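You operate a simulated robot arm through the tools that you are given. There is no shell and no other tool.

You run a simulated robot arm. Do the job below in one go: nothing can be reset, and whatever is moved stays where it is left.

JOB
Put things in order on the top of the workbench. At the end: the tall white cap is on the brown box (marked "ELBOWS"); the white hose end stands on top of the silver bright tap knob; the orange copper fitting from the top of the workbench stands on top of the silver steel bracket; the beige wood block from the top of the workbench stands where the tall white cap stood; the black small plug stands where the beige wood block stood; whatever was shut is shut again. Leave all else as you found it, and nothing knocked over.
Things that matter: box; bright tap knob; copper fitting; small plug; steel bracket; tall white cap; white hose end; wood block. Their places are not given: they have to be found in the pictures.

Only the result counts: the job must be done as asked and must still hold three seconds after the hand-in. Knocking over, shifting, dropping, spilling or breaking anything else fails it. A push-on lid holds only when it is set on centred and level and pressed home; a screw cap is set on level and turned clockwise until tight.

ROBOT AND FRAMES
A 7-joint arm with a two-finger parallel gripper, fixed in place. Base frame: the origin is at the foot of the arm, x ahead of it, y to its left, z up; the work surface is at about z = 0. Readings come in m, degrees, newtons and seconds.
With the tool pointing down near the work surface it reaches from about 0.24 to 0.62 m from the base axis. Its first joint turns from -66.0 to 66.0 degrees. Payload 2.6 kg.
The tool frame sits at the grasp point between the pads (the TCP): z along the fingers, y along the line on which they close. The tips reach 0.03 m beyond it. The gripper opens to 0.094 m. The fingers are 0.028 m wide and 0.01 m thick; the gripper's body (0.05 by 0.096 m) begins 0.055 m behind the TCP.
Orientation is that of the tool frame in the base frame, as [roll, pitch, yaw] about the fixed x, y, z axes, in that order (R = Rz(yaw) Ry(pitch) Rx(roll)). With the fingers straight down and closing along the base's y, the tool's x points along the base's -x, its y along +y and its z along -z.

CONTROLS
- The arm moves only by the tool jog_arm. Its argument "moves" is a list of rows, each a list of 7 numbers: the shift along the tool's x, y, z in m, then the turn, a rotation vector about the tool's x, y, z in degrees, then the finger opening in m, from 0 to 0.094. In form: [[tx, ty, tz, rx, ry, rz, claw], ...]. A call has 1 to 20 rows; each row is the pose to reach, as a shift and turn from the pose commanded when the call began, along the tool's axes at that moment. Each row takes 0.2 s and may step no farther than 0.05 m and 8.6 degrees from the row before; otherwise, or with a gripper value out of range, the whole call is refused. Where a pose cannot be reached the arm comes as near as it can. A force on the tool above 40 N (or 10 N above the force at the start of the call, whichever is more), or a blocked arm, ends the call early, and 0.2 s more pass. The fingers move at their own pace (about 0.072 m/s each) and stop on an object; they squeeze with about 32 N. The grip force told is the motor's: it shows also when the fingers shut on nothing. Time passes only in rows, and 0.2 s behind the last, so rows that repeat a pose let the fingers close. It gives the time, the measured TCP pose, the force on the tool (base axes), the opening and the grip force at its end, in the units of the frame above (readings bear some noise), with the torque about the TCP (base axes, N m) and any sound that the robot's microphone picked up, and new pictures: "pictures" is both (left out), scene, wrist or none.
- Cameras (640 x 400 px; columns grow to the right, rows downward): "scene" is fixed at [0.0366, 0.4454, 0.5476]; the picture's right is [-0.71, -0.70, 0.00], its down [-0.51, 0.51, -0.69] and it looks along [0.49, -0.49, -0.72] (base axes); focal length 310 px, centre (320, 200). "wrist" rides on the gripper at [0.076, 0.014, -0.103] in the tool frame; the picture's right is [-0.18, 0.98, 0.00], its down [-0.75, -0.14, -0.64] and it looks along [-0.63, -0.12, 0.77] (tool axes); focal length 243 px, centre (320, 200).
- point_at(camera, pixels): for up to 12 pixels [column, row] of the newest picture of that camera ("zoom" is the newest enlarged one), the place [x, y, z] in the base frame of the surface seen there, good to about 0.003 m. No time passes.
- close_up(camera, box): a new picture of the part [left, top, right, bottom] of that camera's present view, enlarged. No time passes.
- hand_in(): hands the job in; it is judged then, once.

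Unless the task says otherwise, let go and move clear before handing in.

The tools are called after "Call:" by a JSON object that holds its "method" and its "body". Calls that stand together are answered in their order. jog_arm: Moves the arm, as the interface text tells. Its arguments: {"type":"object","properties":{"moves":{"type":"array"},"pictures":{"type":"string","enum":["both","scene","wrist","none"]}},"required":["moves"]} The other tools are called the same way: point_at (camera, pixels) gives the place of the surface under pixels of a picture; close_up (camera, box) takes an enlarged picture of a part of a camera's view; hand_in () hands the job in.

At the start:

```text
clock: 0.0
tool_pos: [0.3415, 0.1271, 0.2797]
ee_rot: [179.9, 0.0, 179.9]
contact_force: [0.9, -0.8, -0.2]
moment: [0.02, 0.0, 0.0]
opening: 0.094
finger_force: 0.1
```

scene: 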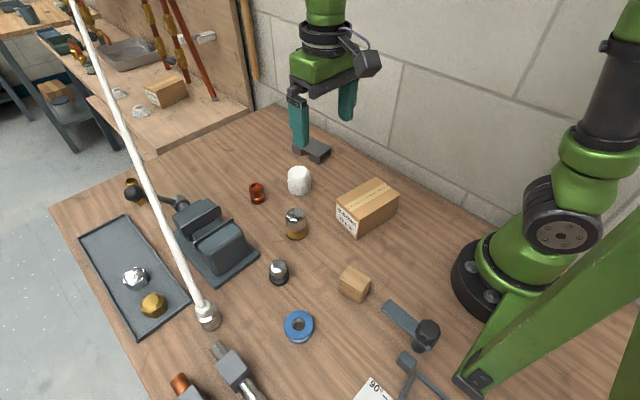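
wrist: 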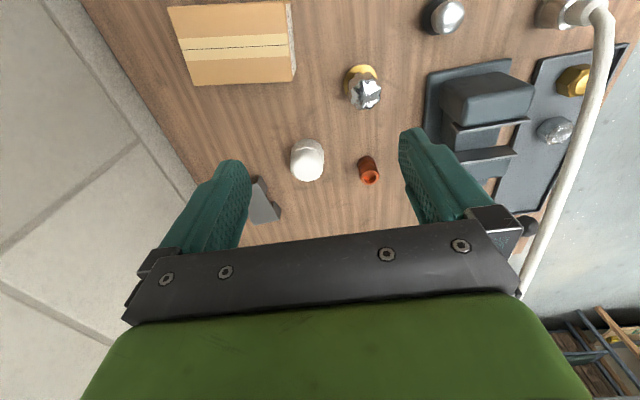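

The first pictures show the brown box near scene (367,208), a white cap at (299,180), a copper fitting at (257,193), knobs and a wood block at (354,284). I'll zoom in to identify each one before moving.

Call:
{"method": "close_up", "body": {"camera": "scene", "box": [220, 120, 420, 245]}}

Call:
{"method": "close_up", "body": {"camera": "scene", "box": [220, 220, 420, 345]}}

Call:
{"method": "close_up", "body": {"camera": "scene", "box": [60, 170, 260, 295]}}

Call:
{"method": "close_up", "body": {"camera": "scene", "box": [140, 275, 340, 400]}}

Call:
{"method": "close_up", "body": {"camera": "scene", "box": [320, 275, 520, 400]}}

Call:
{"method": "close_up", "body": {"camera": "scene", "box": [0, 0, 260, 162]}}

```text
3.20 times, centred on (320, 182) of scene
```

zoom: 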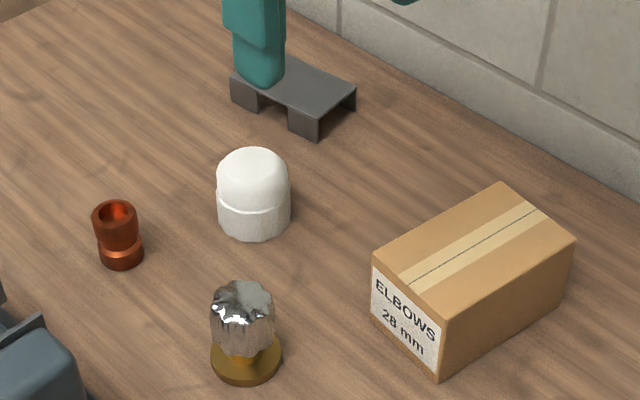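

```text
3.20 times, centred on (320, 282) of scene
```

zoom: 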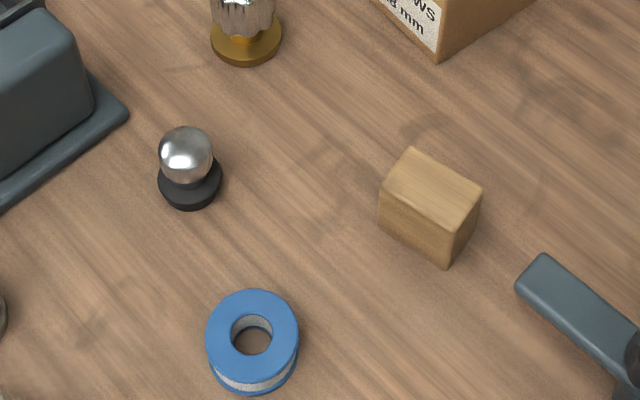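

```text
3.20 times, centred on (160, 232) of scene
```

zoom: 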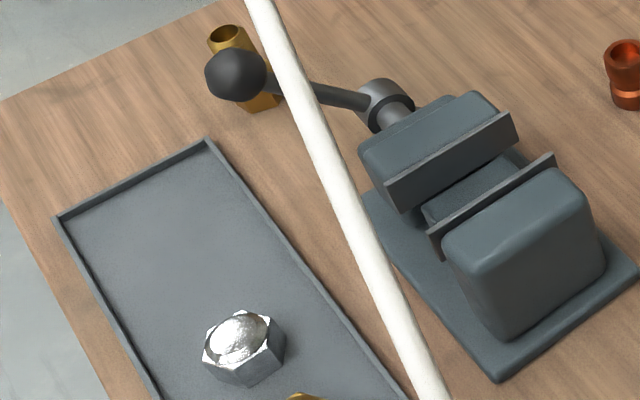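

```text
3.20 times, centred on (240, 338) of scene
```

zoom: 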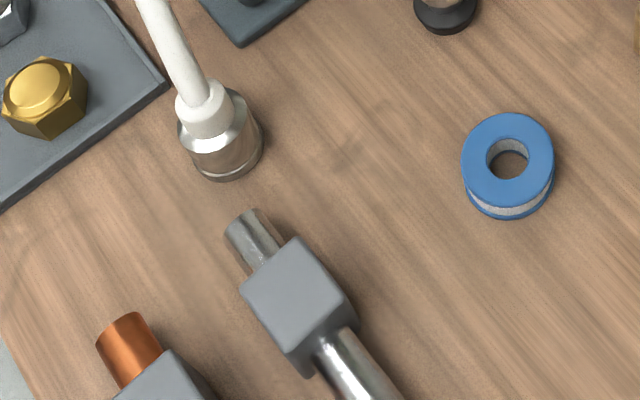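

```text
3.20 times, centred on (420, 338) of scene
```

zoom: 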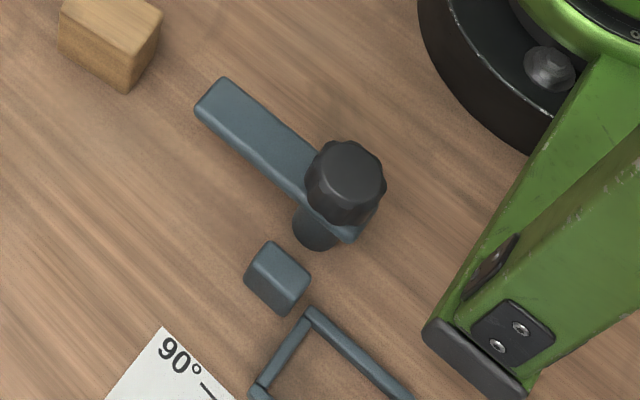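

```text
2.46 times, centred on (130, 81) of scene
```

zoom: 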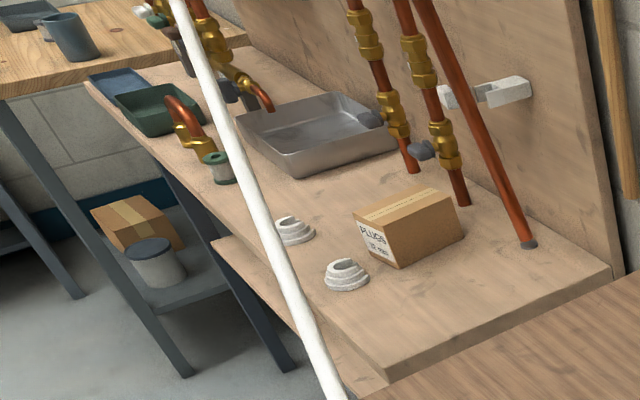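

The zooms show a chrome lobed knob on a brass foot at (295,222), a chrome ball on a black foot at (278,271), the hose end at (208,315), the bracket at (311,148), and the wood block at (354,284). I'll measure these points next.

Call:
{"method": "point_at", "body": {"camera": "scene", "pixels": [[299, 171], [299, 192], [257, 186], [257, 200], [295, 214], [296, 236], [278, 267], [279, 282], [354, 275], [368, 190], [311, 147], [208, 318]]}}

Call:
{"method": "close_up", "body": {"camera": "scene", "box": [265, 195, 325, 295]}}

Call:
{"method": "close_up", "body": {"camera": "scene", "box": [180, 280, 240, 340]}}

Call:
{"method": "close_up", "body": {"camera": "wrist", "box": [300, 0, 640, 212]}}

Call:
{"method": "close_up", "body": {"camera": "wrist", "box": [160, 80, 420, 242]}}

```text
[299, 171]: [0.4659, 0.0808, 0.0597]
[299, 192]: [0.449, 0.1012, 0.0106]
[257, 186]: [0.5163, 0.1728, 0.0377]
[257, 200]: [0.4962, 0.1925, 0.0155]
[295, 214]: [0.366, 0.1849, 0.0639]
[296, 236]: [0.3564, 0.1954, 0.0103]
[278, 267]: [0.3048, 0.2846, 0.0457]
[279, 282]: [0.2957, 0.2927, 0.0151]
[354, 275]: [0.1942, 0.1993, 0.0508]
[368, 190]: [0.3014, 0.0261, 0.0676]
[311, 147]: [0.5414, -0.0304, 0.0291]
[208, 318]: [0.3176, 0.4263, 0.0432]
```

```text
4.00 times, centred on (295, 245) of scene
```

zoom: 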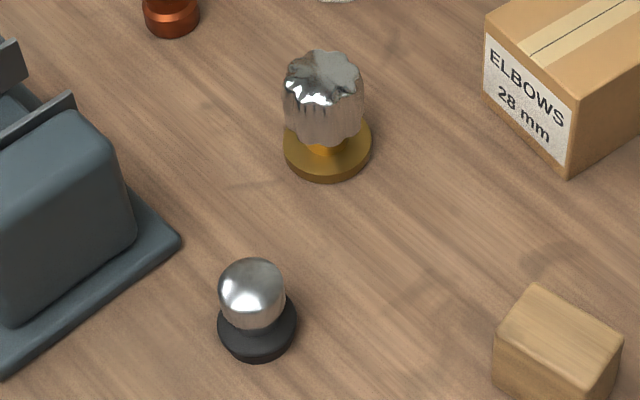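

```text
6.67 times, centred on (210, 310) of scene
```

zoom: 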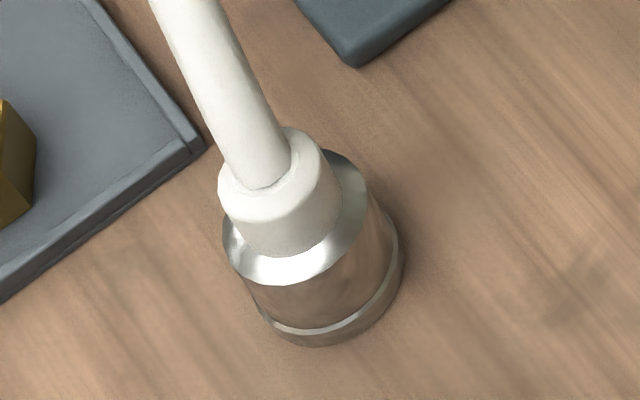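

```text
1.88 times, centred on (470, 106) of wrist
```

zoom: 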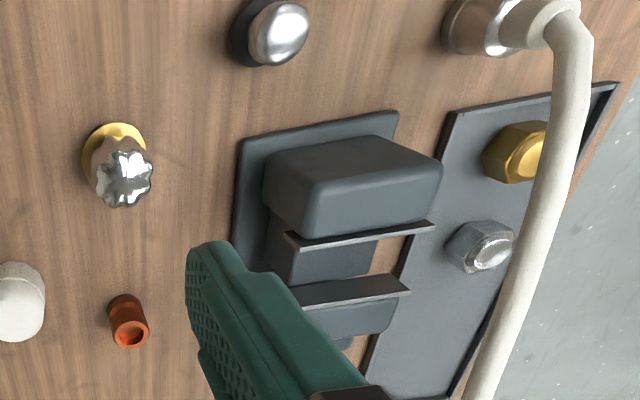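

```text
2.46 times, centred on (290, 161) of wrist
```

zoom: 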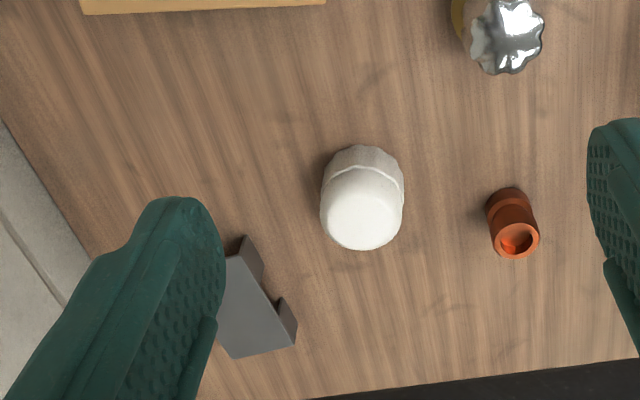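

The lobed chrome knob (top z≈0.064) must be the tap knob, and the ball on the black foot must be the small plug. I'll trace the hose, and the corners of the box, block and bracket, before touching anything.

Call:
{"method": "point_at", "body": {"camera": "scene", "pixels": [[203, 305], [201, 297], [195, 283], [185, 262], [170, 228], [150, 180], [130, 132], [110, 85], [90, 37], [76, 3], [208, 326], [205, 310]]}}

Call:
{"method": "point_at", "body": {"camera": "wrist", "pixels": [[580, 8], [600, 15], [605, 40], [596, 80], [580, 150], [560, 200], [540, 260], [553, 15], [363, 96], [372, 94], [307, 165], [368, 176]]}}

Call:
{"method": "close_up", "body": {"camera": "scene", "box": [325, 165, 415, 245]}}

Call:
{"method": "close_up", "body": {"camera": "scene", "box": [270, 130, 350, 200]}}

Call:
{"method": "close_up", "body": {"camera": "scene", "box": [330, 255, 380, 310]}}

```text
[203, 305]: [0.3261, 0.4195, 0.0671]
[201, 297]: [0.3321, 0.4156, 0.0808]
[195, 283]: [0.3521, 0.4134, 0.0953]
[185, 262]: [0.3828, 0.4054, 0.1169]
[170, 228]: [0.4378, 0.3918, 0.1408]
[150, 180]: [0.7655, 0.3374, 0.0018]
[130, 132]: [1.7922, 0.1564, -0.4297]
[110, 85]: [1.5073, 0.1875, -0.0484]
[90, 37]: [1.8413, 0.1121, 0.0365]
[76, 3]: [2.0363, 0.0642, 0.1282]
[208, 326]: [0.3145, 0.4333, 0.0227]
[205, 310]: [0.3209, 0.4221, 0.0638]
```

```text
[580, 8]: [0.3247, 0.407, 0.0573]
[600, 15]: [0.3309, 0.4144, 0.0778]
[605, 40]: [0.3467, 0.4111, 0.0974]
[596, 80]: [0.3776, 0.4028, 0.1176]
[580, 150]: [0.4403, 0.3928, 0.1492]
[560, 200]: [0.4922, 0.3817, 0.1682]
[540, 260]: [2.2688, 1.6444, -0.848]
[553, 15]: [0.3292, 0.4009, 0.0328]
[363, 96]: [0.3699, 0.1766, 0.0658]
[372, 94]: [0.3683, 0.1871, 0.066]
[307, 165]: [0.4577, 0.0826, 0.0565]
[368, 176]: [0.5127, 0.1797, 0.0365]
```

```text
5.00 times, centred on (370, 205) of scene
```

zoom: 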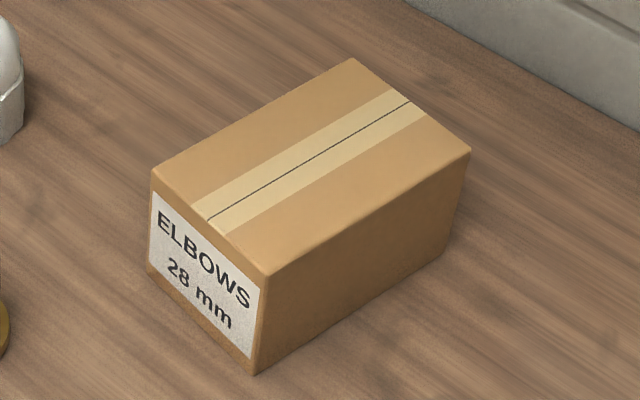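

```text
5.71 times, centred on (310, 165) of scene
```

zoom: 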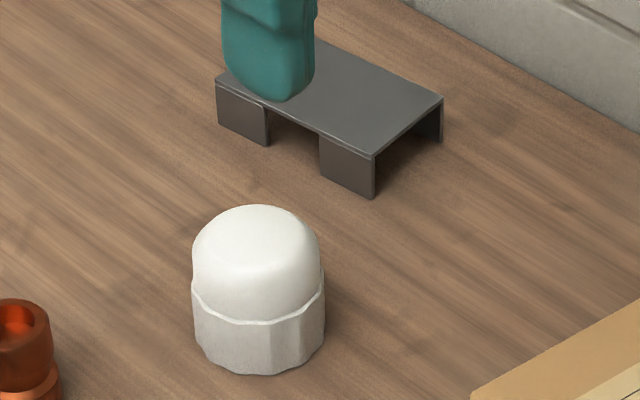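

```text
7.27 times, centred on (355, 282) of scene
```

zoom: 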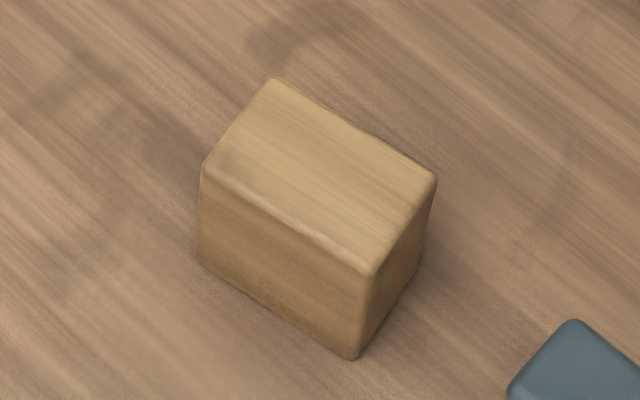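

The hose leaves the nozzle top at z≈0.067 and heads +x while rising, reaching (0.49,0.38,0.17). I'll measure the top corners of the box, block and bracket, and the rest of the hose.

Call:
{"method": "point_at", "body": {"camera": "scene", "pixels": [[376, 178], [399, 195], [359, 219], [338, 199], [357, 236], [336, 219], [146, 180], [142, 172], [118, 110], [87, 32]]}}

Call:
{"method": "point_at", "body": {"camera": "scene", "pixels": [[349, 267], [369, 279], [361, 291], [340, 277], [339, 289], [360, 302], [310, 140], [330, 148], [319, 156], [303, 148], [319, 163], [316, 137]]}}

Call:
{"method": "point_at", "body": {"camera": "scene", "pixels": [[299, 167], [299, 175], [290, 178], [308, 178], [291, 190], [308, 190], [299, 194], [250, 185], [264, 185], [251, 200], [263, 200], [257, 203]]}}

Call:
{"method": "point_at", "body": {"camera": "scene", "pixels": [[287, 212], [304, 213], [295, 209], [295, 218], [287, 233], [307, 233], [297, 239], [288, 279], [270, 279], [279, 285], [278, 262], [296, 226]]}}

```text
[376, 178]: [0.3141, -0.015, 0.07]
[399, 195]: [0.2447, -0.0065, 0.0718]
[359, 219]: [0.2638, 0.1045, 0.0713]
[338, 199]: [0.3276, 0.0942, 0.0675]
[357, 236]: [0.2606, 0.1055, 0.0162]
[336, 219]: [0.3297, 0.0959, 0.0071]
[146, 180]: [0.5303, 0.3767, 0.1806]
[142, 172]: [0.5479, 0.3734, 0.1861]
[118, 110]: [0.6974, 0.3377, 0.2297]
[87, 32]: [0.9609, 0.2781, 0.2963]
```

```text
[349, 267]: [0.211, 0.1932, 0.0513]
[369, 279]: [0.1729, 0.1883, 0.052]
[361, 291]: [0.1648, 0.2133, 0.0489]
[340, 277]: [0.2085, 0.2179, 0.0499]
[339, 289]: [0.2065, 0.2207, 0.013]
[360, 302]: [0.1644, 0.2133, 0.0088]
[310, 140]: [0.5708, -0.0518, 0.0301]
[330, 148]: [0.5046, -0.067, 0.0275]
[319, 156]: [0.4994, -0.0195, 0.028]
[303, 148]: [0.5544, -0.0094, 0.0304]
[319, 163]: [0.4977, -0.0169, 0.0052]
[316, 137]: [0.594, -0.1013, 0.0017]
```

```text
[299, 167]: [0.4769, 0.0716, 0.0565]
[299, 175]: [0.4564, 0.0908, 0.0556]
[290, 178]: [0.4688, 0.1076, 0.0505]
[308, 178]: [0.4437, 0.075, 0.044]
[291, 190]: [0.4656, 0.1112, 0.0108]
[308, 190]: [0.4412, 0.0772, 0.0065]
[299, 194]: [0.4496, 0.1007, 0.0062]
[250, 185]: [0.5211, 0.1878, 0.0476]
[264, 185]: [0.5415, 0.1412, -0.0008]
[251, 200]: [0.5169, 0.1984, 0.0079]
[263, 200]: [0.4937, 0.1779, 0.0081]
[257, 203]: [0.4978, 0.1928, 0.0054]
```

```text
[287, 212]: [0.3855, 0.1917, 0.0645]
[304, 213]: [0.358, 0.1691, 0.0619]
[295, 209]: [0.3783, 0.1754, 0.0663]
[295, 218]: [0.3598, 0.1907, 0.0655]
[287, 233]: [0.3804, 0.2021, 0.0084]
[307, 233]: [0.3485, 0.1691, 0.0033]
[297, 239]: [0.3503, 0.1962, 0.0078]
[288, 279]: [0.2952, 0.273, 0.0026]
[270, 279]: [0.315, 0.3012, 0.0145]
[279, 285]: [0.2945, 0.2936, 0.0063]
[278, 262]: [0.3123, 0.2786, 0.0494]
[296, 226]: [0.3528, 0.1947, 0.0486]
```

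The box top is centred at about (0.288,0.044) at z≈0.07. The block centre is about (0.189,0.203), the plug about (0.308,0.284), and the cap about (0.46,0.087). I'll move above the cap for a closer look, keeping the fingers high.

Call:
{"method": "jog_arm", "body": {"moves": [[-0.03, -0.01, 0.02, 0, 0, 0, 0.094], [-0.06, -0.02, 0.04, 0, 0, 0, 0.094], [-0.09, -0.03, 0.06, 0, 0, 0, 0.094], [-0.119, -0.04, 0.08, 0, 0, 0, 0.094], [-0.119, -0.04, 0.1, 0, 0, 0, 0.094], [-0.119, -0.04, 0.12, 0, 0, 0, 0.094]]}}

```text
clock: 1.4
tool_pos: [0.461, 0.0869, 0.1596]
ee_rot: [-180.0, 0.1, 180.0]
contact_force: [0.8, 0.4, 0.4]
moment: [0.02, -0.03, 0.01]
opening: 0.0941
finger_force: 0.0
```

scene: 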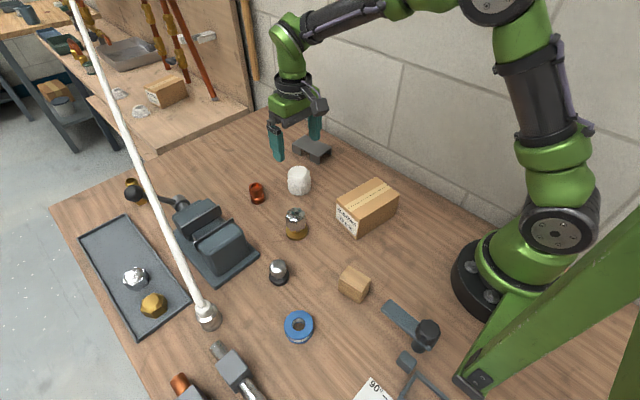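
wrist: 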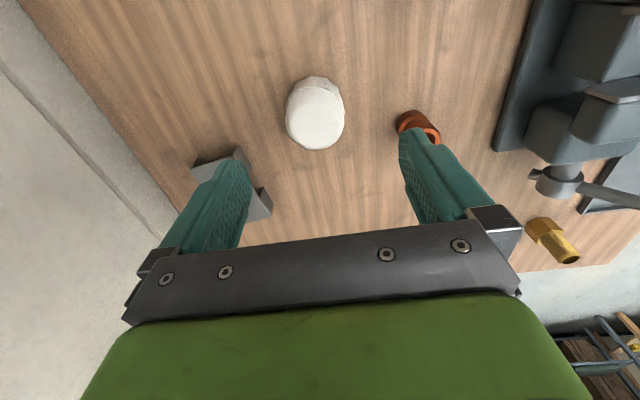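

The arm is over the cap, which shows at wrist (315,112) almost directly under the TCP. I'll measure the cap, bracket and fitting edges from this view.

Call:
{"method": "point_at", "body": {"camera": "wrist", "pixels": [[315, 120], [290, 118], [341, 118], [315, 146], [315, 95], [315, 80], [293, 95], [337, 95], [264, 195], [262, 210], [194, 168], [238, 156]]}}

Call:
{"method": "close_up", "body": {"camera": "wrist", "box": [160, 60, 460, 250]}}

Call:
{"method": "close_up", "body": {"camera": "scene", "box": [260, 120, 340, 200]}}

Call:
{"method": "point_at", "body": {"camera": "scene", "pixels": [[293, 145], [330, 148], [319, 156], [310, 138], [311, 147], [299, 167], [299, 172], [257, 188], [257, 184], [262, 187], [252, 187], [257, 193]]}}

```text
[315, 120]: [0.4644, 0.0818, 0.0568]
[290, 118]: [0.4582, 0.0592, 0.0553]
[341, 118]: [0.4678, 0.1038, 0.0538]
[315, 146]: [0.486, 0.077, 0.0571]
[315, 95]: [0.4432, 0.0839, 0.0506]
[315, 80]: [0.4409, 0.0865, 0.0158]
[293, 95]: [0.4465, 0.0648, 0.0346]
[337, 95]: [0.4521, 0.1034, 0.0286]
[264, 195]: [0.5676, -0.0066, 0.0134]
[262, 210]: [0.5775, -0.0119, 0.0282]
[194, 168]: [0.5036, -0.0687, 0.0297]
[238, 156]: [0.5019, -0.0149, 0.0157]
```

```text
2.11 times, centred on (310, 155) of wrist
```

zoom: 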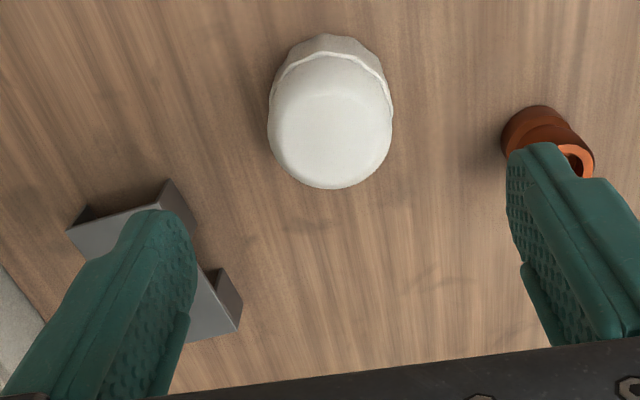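

```text
5.00 times, centred on (300, 160) of scene
```

zoom: 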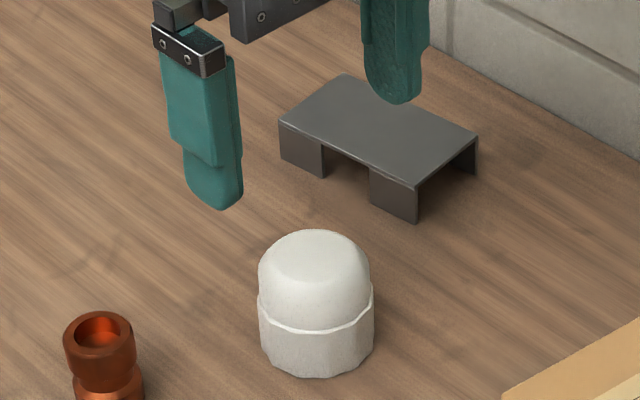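

```text
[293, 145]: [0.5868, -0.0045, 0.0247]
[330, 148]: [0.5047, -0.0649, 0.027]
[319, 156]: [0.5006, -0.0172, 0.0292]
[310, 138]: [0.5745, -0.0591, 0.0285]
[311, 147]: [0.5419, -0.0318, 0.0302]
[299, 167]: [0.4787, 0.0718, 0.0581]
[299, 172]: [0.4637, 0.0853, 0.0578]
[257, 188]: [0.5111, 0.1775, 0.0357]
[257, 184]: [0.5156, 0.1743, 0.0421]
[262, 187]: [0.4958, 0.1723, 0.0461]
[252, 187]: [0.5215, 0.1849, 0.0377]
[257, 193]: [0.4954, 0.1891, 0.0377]
```

The cap centre is about (0.465,0.083), its diameter about 0.047 and its height 0.058. The fingers will clear the bracket and the fitting, so I'll go down over it and close.

Call:
{"method": "jog_arm", "body": {"moves": [[-0.0045, -0.0045, 0.03, 0, 0, 0, 0.094], [-0.0045, -0.0045, 0.06, 0, 0, 0, 0.094], [-0.0045, -0.0045, 0.09, 0, 0, 0, 0.094], [-0.0045, -0.0045, 0.11, 0, 0, 0, 0.094], [-0.0045, -0.0045, 0.122, 0, 0, 0, 0.094], [-0.0045, -0.0045, 0.122, 0, 0, 0, 0.094]]}}

```text
clock: 2.8
tool_pos: [0.465, 0.0822, 0.0389]
ee_rot: [180.0, 0.0, -179.9]
contact_force: [0.2, 0.2, -0.4]
moment: [0.03, -0.01, 0.02]
opening: 0.0938
finger_force: 0.1
```

scene: 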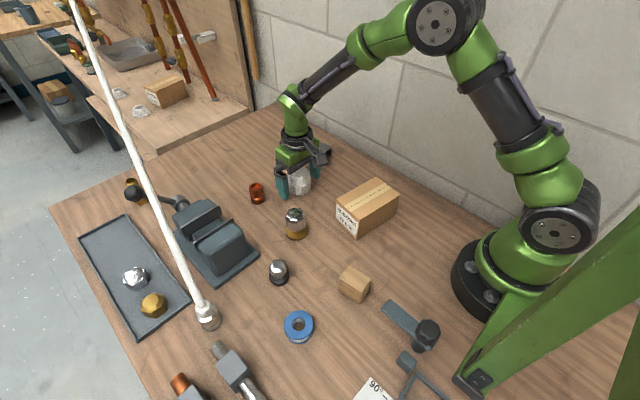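
wrist: 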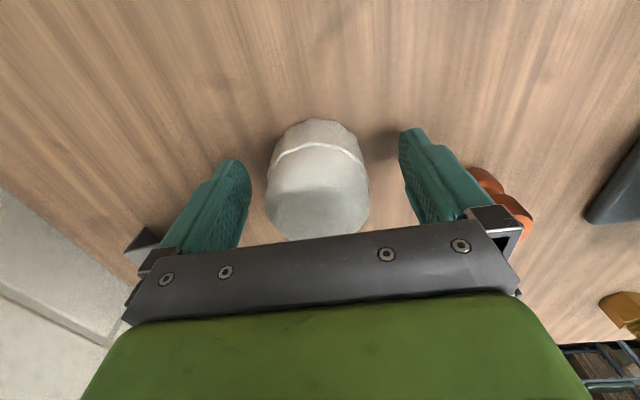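

The fingers straddle the cap at TCP z≈0.039 with even gaps, the cap showing at wrist (318,180). I'll close on it.

Call:
{"method": "jog_arm", "body": {"moves": [[0, 0, 0, 0, 0, 0, 0.06], [0, 0, 0, 0, 0, 0, 0.04], [0, 0, 0, 0, 0, 0, 0.03], [0, 0, 0, 0, 0, 0, 0.03]], "pictures": "wrist"}}

```text
clock: 3.8
tool_pos: [0.4641, 0.0823, 0.0367]
ee_rot: [180.0, 0.0, 180.0]
contact_force: [0.1, 1.0, 0.5]
moment: [0.01, -0.02, 0.06]
opening: 0.0555
finger_force: 31.7
```

wrist: 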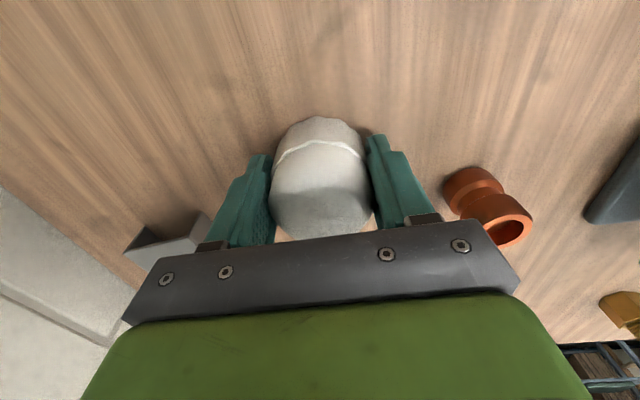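

The grip reads 31.7 N at 0.0555 m, so the cap is held and its diameter is about 0.0555. I'll lift it straight up and look at the cap and the spot it leaves.

Call:
{"method": "jog_arm", "body": {"moves": [[0, 0, -0.01, 0, 0, 0, 0.03], [0, 0, -0.03, 0, 0, 0, 0.03], [0, 0, -0.06, 0, 0, 0, 0.03], [0, 0, -0.09, 0, 0, 0, 0.03], [0, 0, -0.12, 0, 0, 0, 0.03]]}}

```text
clock: 5.0
tool_pos: [0.4659, 0.0809, 0.1564]
ee_rot: [-179.9, 0.1, -180.0]
contact_force: [0.3, 0.3, -0.6]
moment: [0.03, 0.02, -0.05]
opening: 0.0301
finger_force: 0.0
```

scene: 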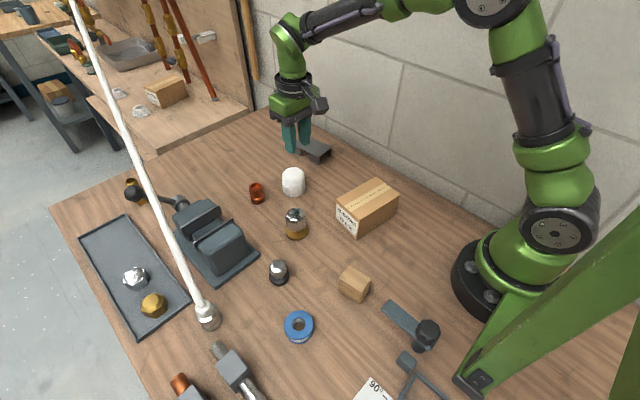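
wrist: 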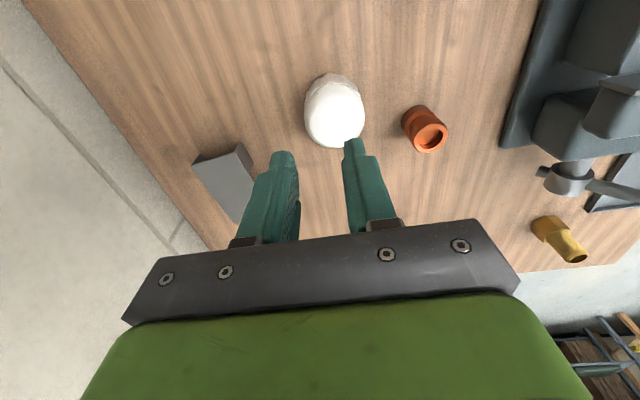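

The reading shows 0.0301 m and 0 N, so the cap slipped out during the lift. It now sits at scene (293,181), moved a little. I'll look closely at how it stands.

Call:
{"method": "close_up", "body": {"camera": "scene", "box": [250, 130, 340, 220]}}

Call:
{"method": "close_up", "body": {"camera": "wrist", "box": [260, 50, 420, 170]}}

Call:
{"method": "point_at", "body": {"camera": "scene", "pixels": [[293, 173], [293, 168], [284, 178], [303, 178], [285, 190], [302, 190], [293, 195], [293, 184]]}}

Call:
{"method": "point_at", "body": {"camera": "wrist", "pixels": [[334, 118], [308, 110], [362, 110], [336, 140], [332, 95], [330, 80], [310, 95], [355, 92]]}}

```text
4.44 times, centred on (295, 175) of scene
```

zoom: 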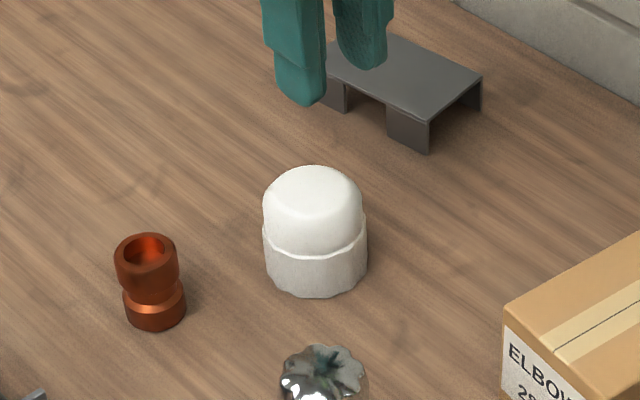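

```text
3.33 times, centred on (340, 110) of wrist
```

zoom: 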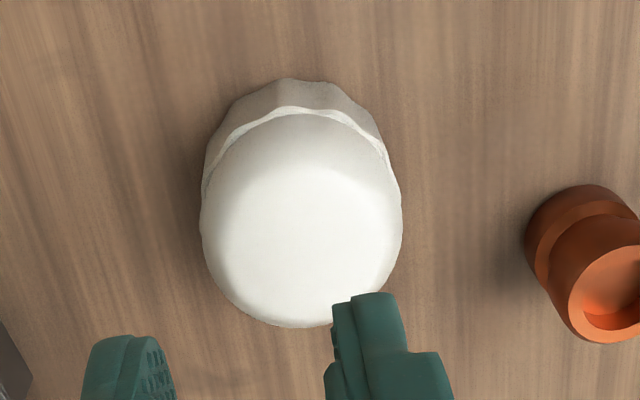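

```text
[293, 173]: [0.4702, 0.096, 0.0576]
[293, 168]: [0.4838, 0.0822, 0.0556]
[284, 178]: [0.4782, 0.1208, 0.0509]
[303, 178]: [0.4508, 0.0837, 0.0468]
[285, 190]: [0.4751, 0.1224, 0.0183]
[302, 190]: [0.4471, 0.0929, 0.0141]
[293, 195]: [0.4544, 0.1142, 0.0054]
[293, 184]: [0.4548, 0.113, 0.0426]
```

```text
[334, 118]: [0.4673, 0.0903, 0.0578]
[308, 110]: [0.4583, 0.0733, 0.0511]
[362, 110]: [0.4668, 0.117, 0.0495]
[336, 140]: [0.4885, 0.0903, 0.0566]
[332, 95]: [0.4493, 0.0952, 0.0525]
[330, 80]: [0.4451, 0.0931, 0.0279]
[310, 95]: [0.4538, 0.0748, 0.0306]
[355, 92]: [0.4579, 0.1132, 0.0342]
```

The cap is still upright. It moved about (+0.004,+0.014), so its centre is now about (0.4715,0.0955), and its original place was about (0.4675,0.082). I'll go down again, better centred and lower, then close and lift slowly while watching the force.

Call:
{"method": "jog_arm", "body": {"moves": [[-0.0065, 0.013, 0.0, 0, 0, 0, 0.06], [-0.0065, 0.013, 0.0, 0, 0, 0, 0.09], [-0.0065, 0.013, 0.03, 0, 0, 0, 0.09], [-0.0065, 0.013, 0.06, 0, 0, 0, 0.09], [-0.0065, 0.013, 0.09, 0, 0, 0, 0.09], [-0.0065, 0.013, 0.11, 0, 0, 0, 0.09], [-0.0065, 0.013, 0.1225, 0, 0, 0, 0.09], [-0.0065, 0.013, 0.1225, 0, 0, 0, 0.09]]}}

```text
clock: 6.8
tool_pos: [0.4711, 0.0941, 0.0349]
ee_rot: [179.8, 0.1, -180.0]
contact_force: [0.1, -0.4, -1.3]
moment: [-0.03, -0.01, 0.01]
opening: 0.0903
finger_force: 0.0
```

scene: 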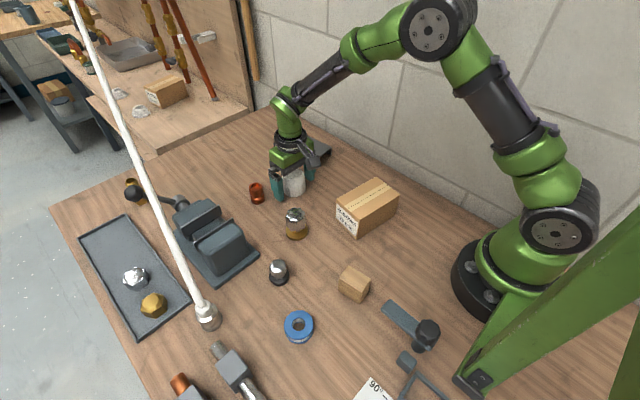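
wrist: 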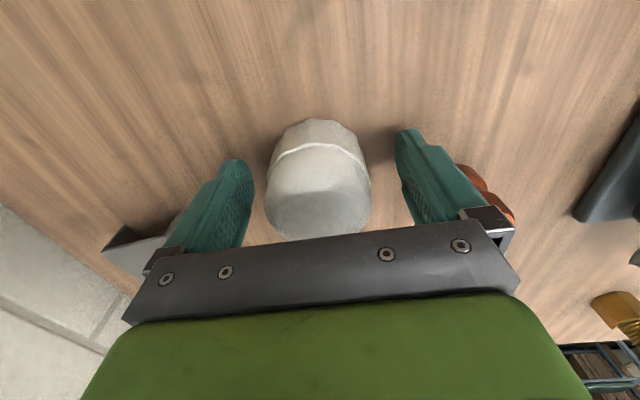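

The cap is centred between the fingers at wrist (318,180), and the TCP is at z≈0.035. I'll close fully, wait, then raise just 6 mm to test the hold.

Call:
{"method": "jog_arm", "body": {"moves": [[0, 0, 0, 0, 0, 0, 0.04], [0, 0, 0, 0, 0, 0, 0.0], [0, 0, 0, 0, 0, 0, 0.0], [0, 0, 0, 0, 0, 0, 0.0], [0, 0, -0.002, 0, 0, 0, 0.0], [0, 0, -0.004, 0, 0, 0, 0.0], [0, 0, -0.006, 0, 0, 0, 0.0]]}}

```text
clock: 8.4
tool_pos: [0.4709, 0.0948, 0.042]
ee_rot: [-180.0, -0.1, 180.0]
contact_force: [-0.4, -0.2, 0.1]
moment: [0.05, 0.0, 0.01]
opening: 0.0555
finger_force: 32.2
```

scene: 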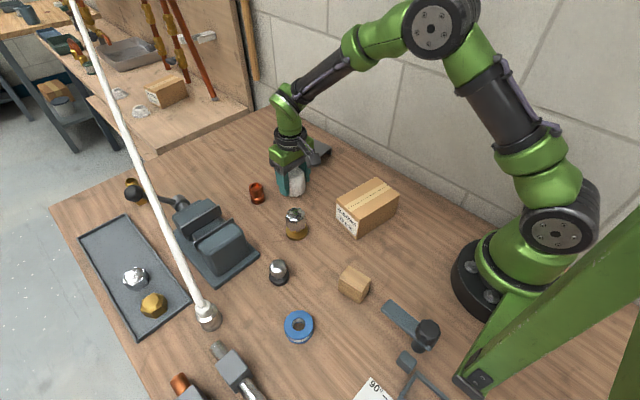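
wrist: 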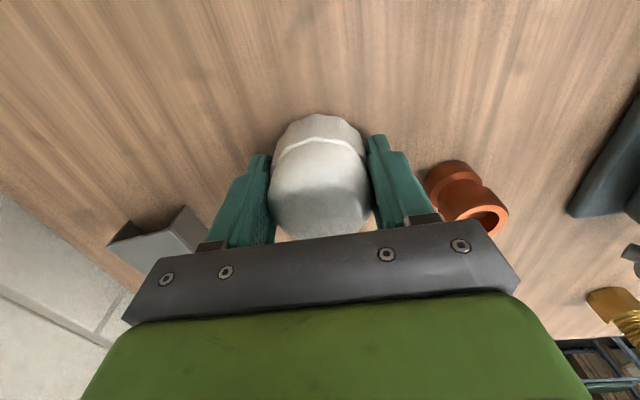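

The hold reads 32 N at 0.0555 m, but the force shows no weight. I'll check whether the cap rose or slid, using its top height.

Call:
{"method": "point_at", "body": {"camera": "wrist", "pixels": [[320, 190], [320, 170], [318, 205], [318, 130], [318, 118]]}}

Call:
{"method": "close_up", "body": {"camera": "wrist", "box": [220, 90, 420, 250]}}

Call:
{"method": "close_up", "body": {"camera": "scene", "box": [260, 145, 330, 215]}}

```text
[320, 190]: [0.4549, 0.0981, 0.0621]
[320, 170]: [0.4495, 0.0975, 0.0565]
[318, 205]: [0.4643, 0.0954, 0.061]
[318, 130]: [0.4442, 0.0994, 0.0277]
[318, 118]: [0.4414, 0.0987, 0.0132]
```

```text
2.50 times, centred on (320, 170) of wrist
```

zoom: 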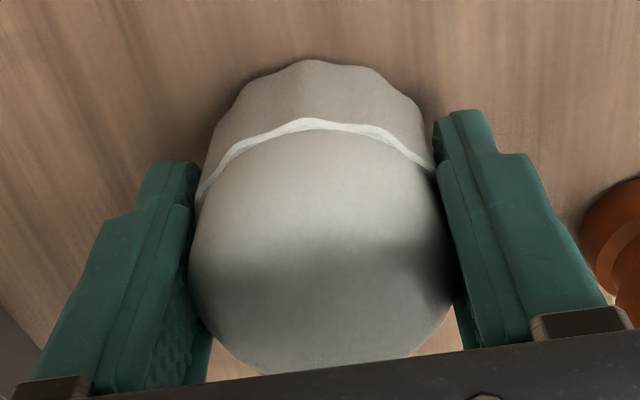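

```text
5.71 times, centred on (295, 180) of scene
```

zoom: 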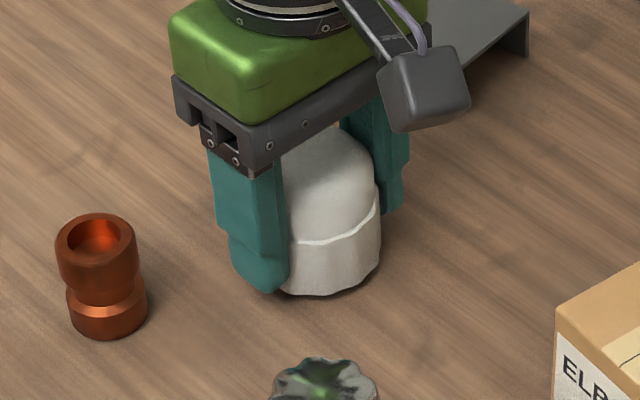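

The cap top now reads z≈0.062, against 0.058 before, so it appears to be rising with the fingers. I'll lift another 20 mm slowly and check again.

Call:
{"method": "jog_arm", "body": {"moves": [[0, 0, -0.003, 0, 0, 0, 0.0], [0, 0, -0.006, 0, 0, 0, 0.0], [0, 0, -0.009, 0, 0, 0, 0.0], [0, 0, -0.012, 0, 0, 0, 0.0], [0, 0, -0.015, 0, 0, 0, 0.0], [0, 0, -0.018, 0, 0, 0, 0.0]]}}

Call:
{"method": "close_up", "body": {"camera": "scene", "box": [260, 145, 330, 215]}}

Call:
{"method": "close_up", "body": {"camera": "wrist", "box": [220, 90, 420, 250]}}

```text
clock: 9.8
tool_pos: [0.4706, 0.0947, 0.0597]
ee_rot: [-179.9, 0.0, 179.9]
contact_force: [-0.6, -0.4, -0.7]
moment: [0.0, 0.03, -0.05]
opening: 0.0551
finger_force: 31.8
```

scene: 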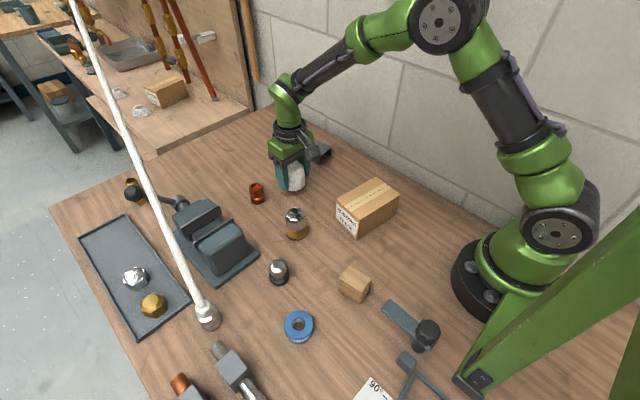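
wrist: 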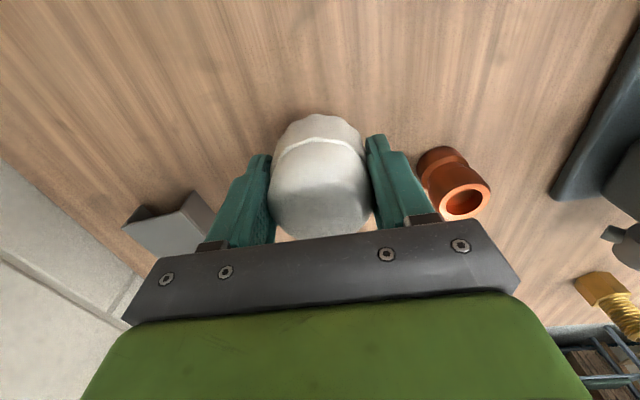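

```text
5.71 times, centred on (295, 180) of scene
```

zoom: 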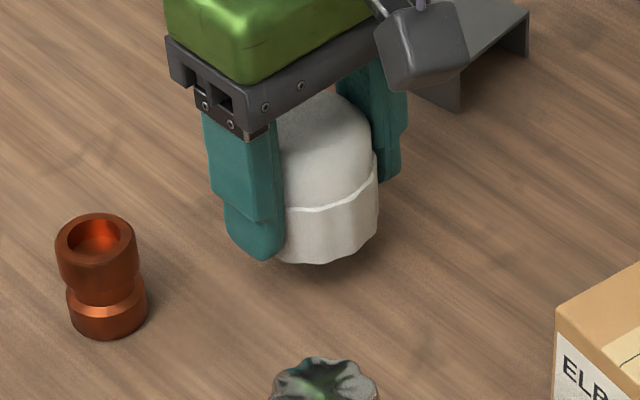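

```text
2.50 times, centred on (320, 170) of wrist
```

zoom: 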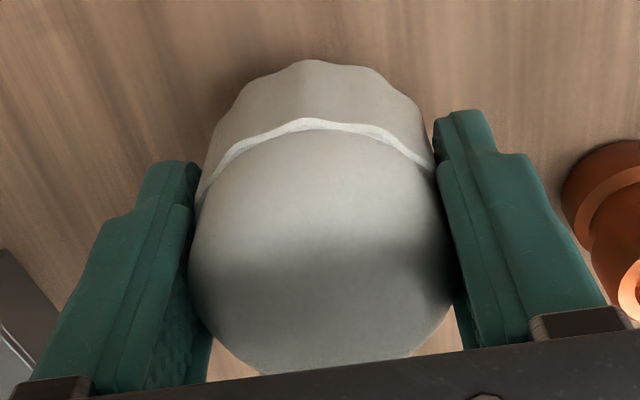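

The cap is clear of the bench and unchanged in the wrist view, so the hold is good at slow speed. I'll lift to about z 0.14 gently before travelling to the box.

Call:
{"method": "jog_arm", "body": {"moves": [[0, 0, -0.004, 0, 0, 0, 0.0], [0, 0, -0.01, 0, 0, 0, 0.0], [0, 0, -0.018, 0, 0, 0, 0.0], [0, 0, -0.027, 0, 0, 0, 0.0], [0, 0, -0.036, 0, 0, 0, 0.0], [0, 0, -0.045, 0, 0, 0, 0.0], [0, 0, -0.054, 0, 0, 0, 0.0], [0, 0, -0.063, 0, 0, 0, 0.0], [0, 0, -0.072, 0, 0, 0, 0.0], [0, 0, -0.078, 0, 0, 0, 0.0], [0, 0, -0.08, 0, 0, 0, 0.0]]}}

```text
clock: 12.2
tool_pos: [0.4705, 0.0942, 0.1413]
ee_rot: [180.0, -0.1, 180.0]
contact_force: [-0.3, -1.2, -0.4]
moment: [-0.03, -0.02, -0.06]
opening: 0.0553
finger_force: 31.7
```

scene: 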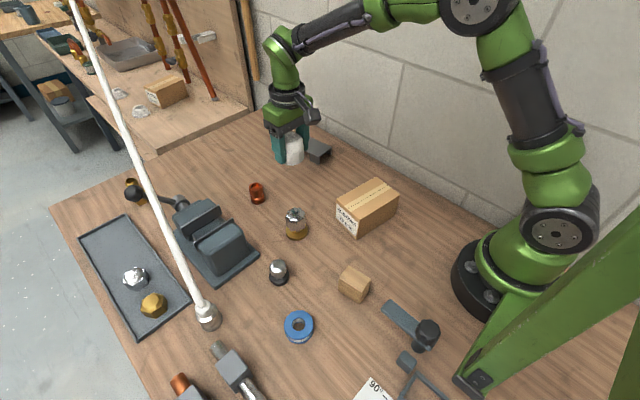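
wrist: 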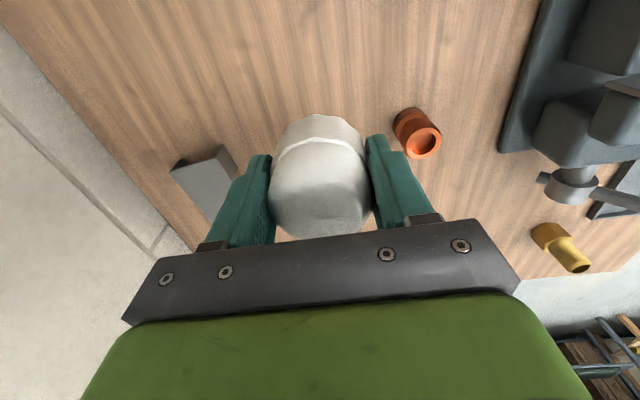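

The cap is still held at 0.0553 m and 31.7 N. I'll travel smoothly over the box at z≈0.14.

Call:
{"method": "jog_arm", "body": {"moves": [[0.0037, -0.001, 0, 0, 0, 0, 0.0], [0.0128, -0.0036, 0, 0, 0, 0, 0.0], [0.0257, -0.0072, 0, 0, 0, 0, 0.0], [0.0404, -0.0113, 0, 0, 0, 0, 0.0], [0.0551, -0.0154, 0, 0, 0, 0, 0.0], [0.0697, -0.0195, 0, 0, 0, 0, 0.0], [0.0844, -0.0236, 0, 0, 0, 0, 0.0], [0.0991, -0.0278, 0, 0, 0, 0, 0.0], [0.1138, -0.0319, 0, 0, 0, 0, 0.0], [0.1285, -0.036, 0, 0, 0, 0, 0.0], [0.1431, -0.0401, 0, 0, 0, 0, 0.0], [0.1578, -0.0442, 0, 0, 0, 0, 0.0], [0.1707, -0.0478, 0, 0, 0, 0, 0.0], [0.1798, -0.0504, 0, 0, 0, 0, 0.0], [0.1835, -0.0514, 0, 0, 0, 0, 0.0]]}}

```text
clock: 15.4
tool_pos: [0.2872, 0.0442, 0.1406]
ee_rot: [-180.0, 0.0, -179.9]
contact_force: [-0.3, 0.5, -0.1]
moment: [0.03, -0.01, 0.02]
opening: 0.0554
finger_force: 32.2
```

scene: 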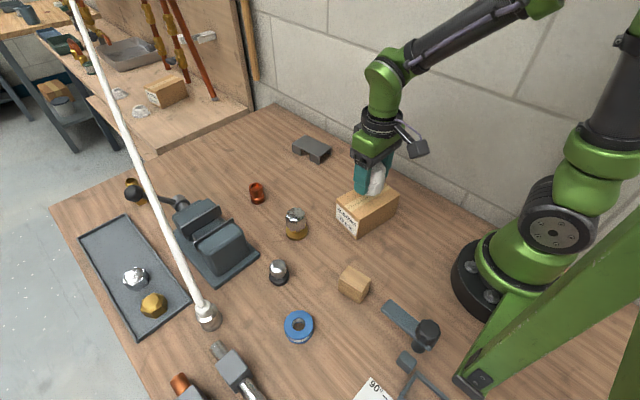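
wrist: 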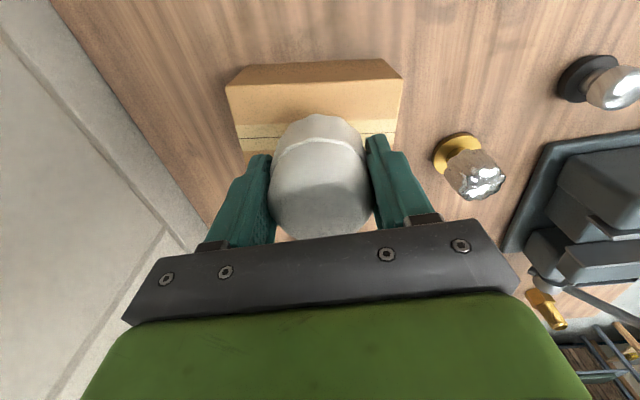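

The wrist view puts the TCP over the tape line near (320,131), which is the middle of the box. I'll lower slowly and watch for contact.

Call:
{"method": "jog_arm", "body": {"moves": [[0, 0, 0.005, 0, 0, 0, 0.0], [0, 0, 0.012, 0, 0, 0, 0.0], [0, 0, 0.019, 0, 0, 0, 0.0], [0, 0, 0.025, 0, 0, 0, 0.0], [0, 0, 0.028, 0, 0, 0, 0.0], [0, 0, 0.03, 0, 0, 0, 0.0]]}}

Call:
{"method": "close_up", "body": {"camera": "scene", "box": [325, 145, 415, 245]}}

```text
clock: 16.8
tool_pos: [0.2886, 0.0437, 0.1089]
ee_rot: [-179.9, 0.1, -180.0]
contact_force: [0.6, -0.5, -0.8]
moment: [-0.02, -0.03, -0.02]
opening: 0.0557
finger_force: 31.9
```

scene: 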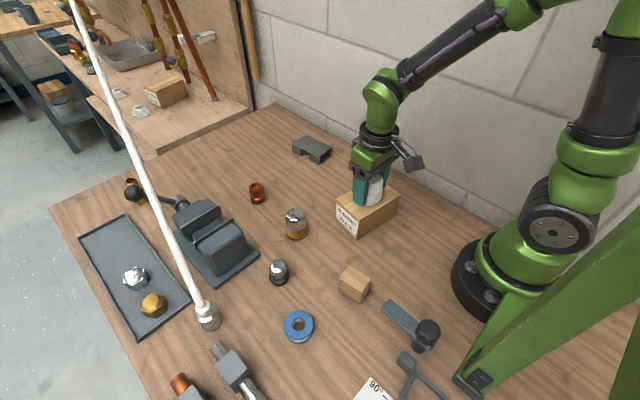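
wrist: 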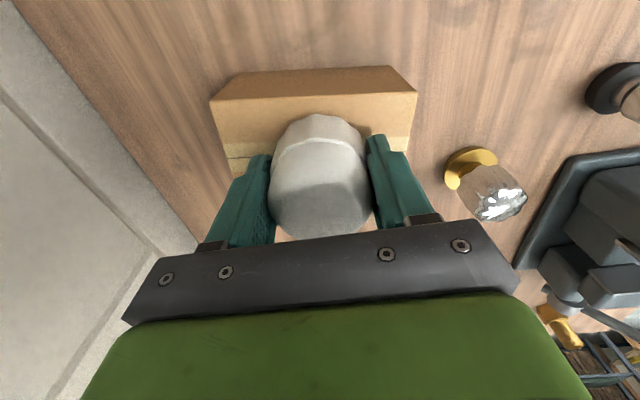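

```text
4.00 times, centred on (370, 195) of scene
```

zoom: 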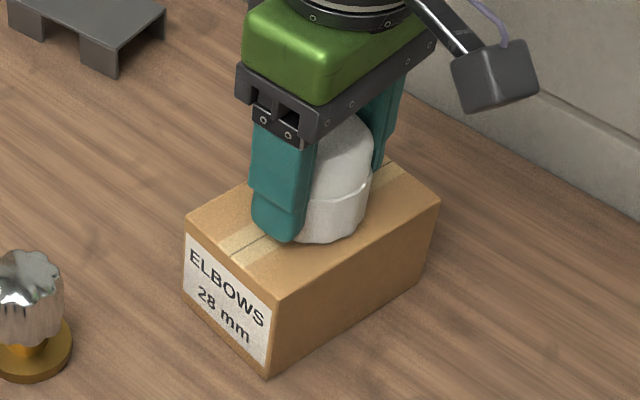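

There's no contact yet (the force is only noise) with TCP at 0.109. I'll go down in 1 mm steps.

Call:
{"method": "jog_arm", "body": {"moves": [[0, 0, 0.001, 0, 0, 0, 0.0], [0, 0, 0.002, 0, 0, 0, 0.0], [0, 0, 0.003, 0, 0, 0, 0.0]], "pictures": "none"}}

```text
clock: 17.6
tool_pos: [0.2881, 0.0437, 0.1071]
ee_rot: [179.9, 0.1, 179.9]
contact_force: [-5.0, -0.7, 11.9]
moment: [-0.22, -0.02, -0.04]
opening: 0.0552
finger_force: 32.1
```

Contact reads 11.9 N upward, so the cap is on the box. I'll ease off slightly, open, and rise clear.

Call:
{"method": "jog_arm", "body": {"moves": [[0, 0, -0.0005, 0, 0, 0, 0.0], [0, 0, -0.0005, 0, 0, 0, 0.075], [0, 0, -0.0005, 0, 0, 0, 0.075], [0, 0, -0.0005, 0, 0, 0, 0.085], [0, 0, -0.0005, 0, 0, 0, 0.085]]}}

Call:
{"method": "close_up", "body": {"camera": "scene", "box": [325, 145, 415, 245]}}

```text
clock: 18.8
tool_pos: [0.2886, 0.0433, 0.1063]
ee_rot: [-180.0, 0.0, -179.9]
contact_force: [0.5, -0.4, -0.5]
moment: [-0.03, 0.0, 0.01]
opening: 0.085
finger_force: 0.1
```

scene: 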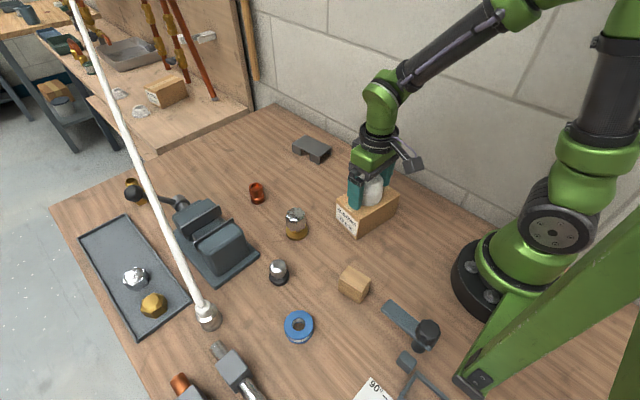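
wrist: 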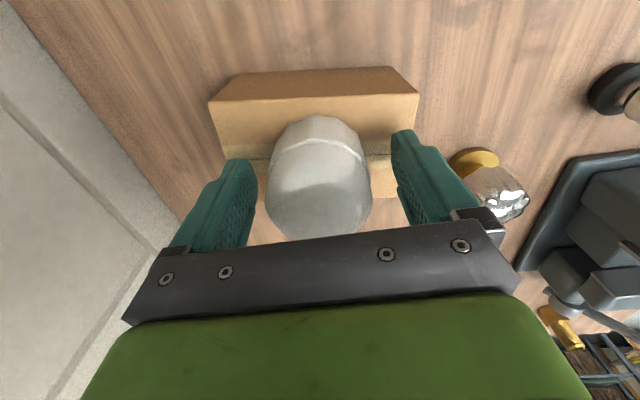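

```text
4.00 times, centred on (370, 195) of scene
```

zoom: 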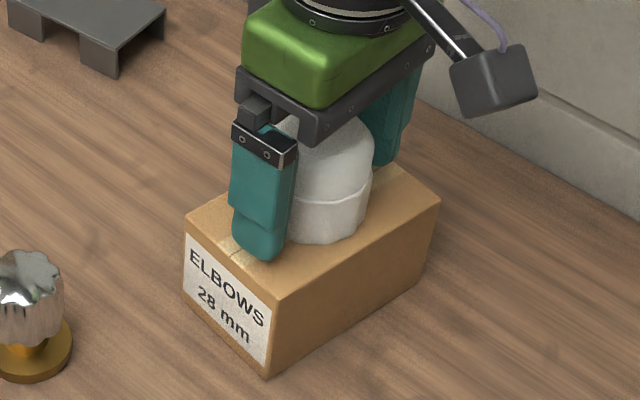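

The cap stands level in the middle of the box. I'll rise straight up past its top, then move toward the wood block.

Call:
{"method": "jog_arm", "body": {"moves": [[0, 0, -0.01, 0, 0, 0, 0.09], [0, 0, -0.03, 0, 0, 0, 0.09], [0, 0, -0.055, 0, 0, 0, 0.09], [0, 0, -0.08, 0, 0, 0, 0.09], [0, 0, -0.1, 0, 0, 0, 0.09], [0.02, 0.03, -0.1, 0, 0, 0, 0.09], [0.04, 0.06, -0.1, 0, 0, 0, 0.09], [0.06, 0.095, -0.1, 0, 0, 0, 0.09], [0.08, 0.13, -0.1, 0, 0, 0, 0.09], [0.097, 0.159, -0.1, 0, 0, 0, 0.09]]}}

Call:
{"method": "close_up", "body": {"camera": "scene", "box": [325, 145, 415, 245]}}

```text
clock: 21.0
tool_pos: [0.1903, 0.2044, 0.2065]
ee_rot: [180.0, -0.1, 179.9]
contact_force: [0.7, -0.5, -0.7]
moment: [-0.01, 0.02, -0.03]
opening: 0.0902
finger_force: 0.1
```

scene: 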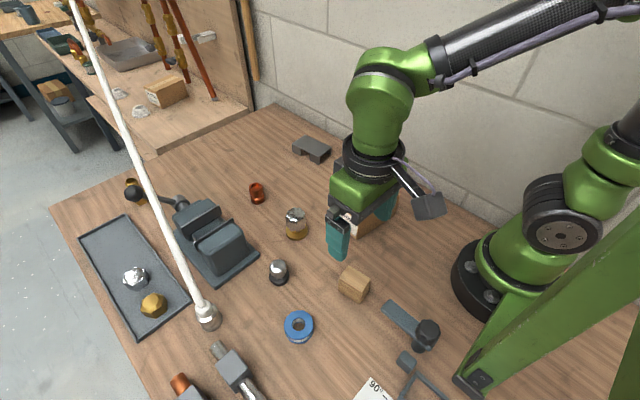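
wrist: 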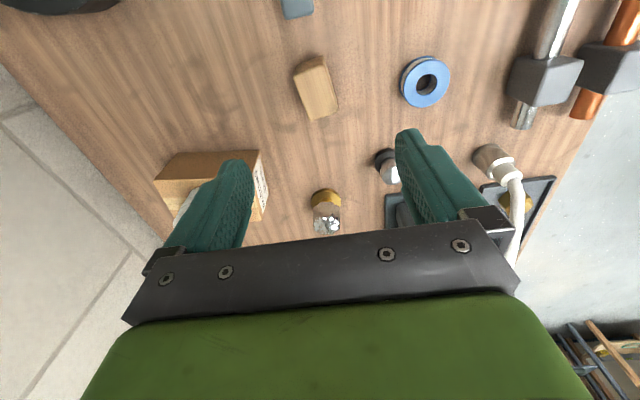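

```text
4.00 times, centred on (370, 195) of scene
```

zoom: 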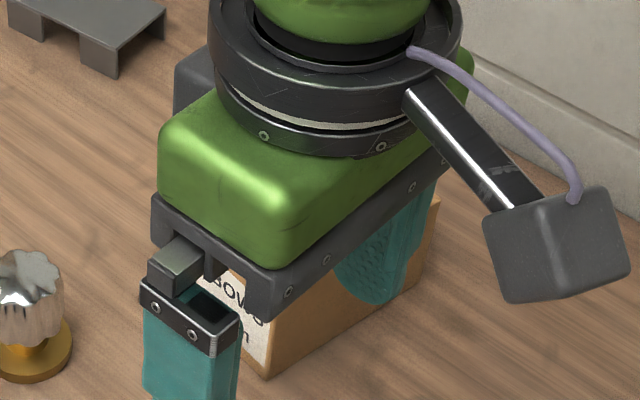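

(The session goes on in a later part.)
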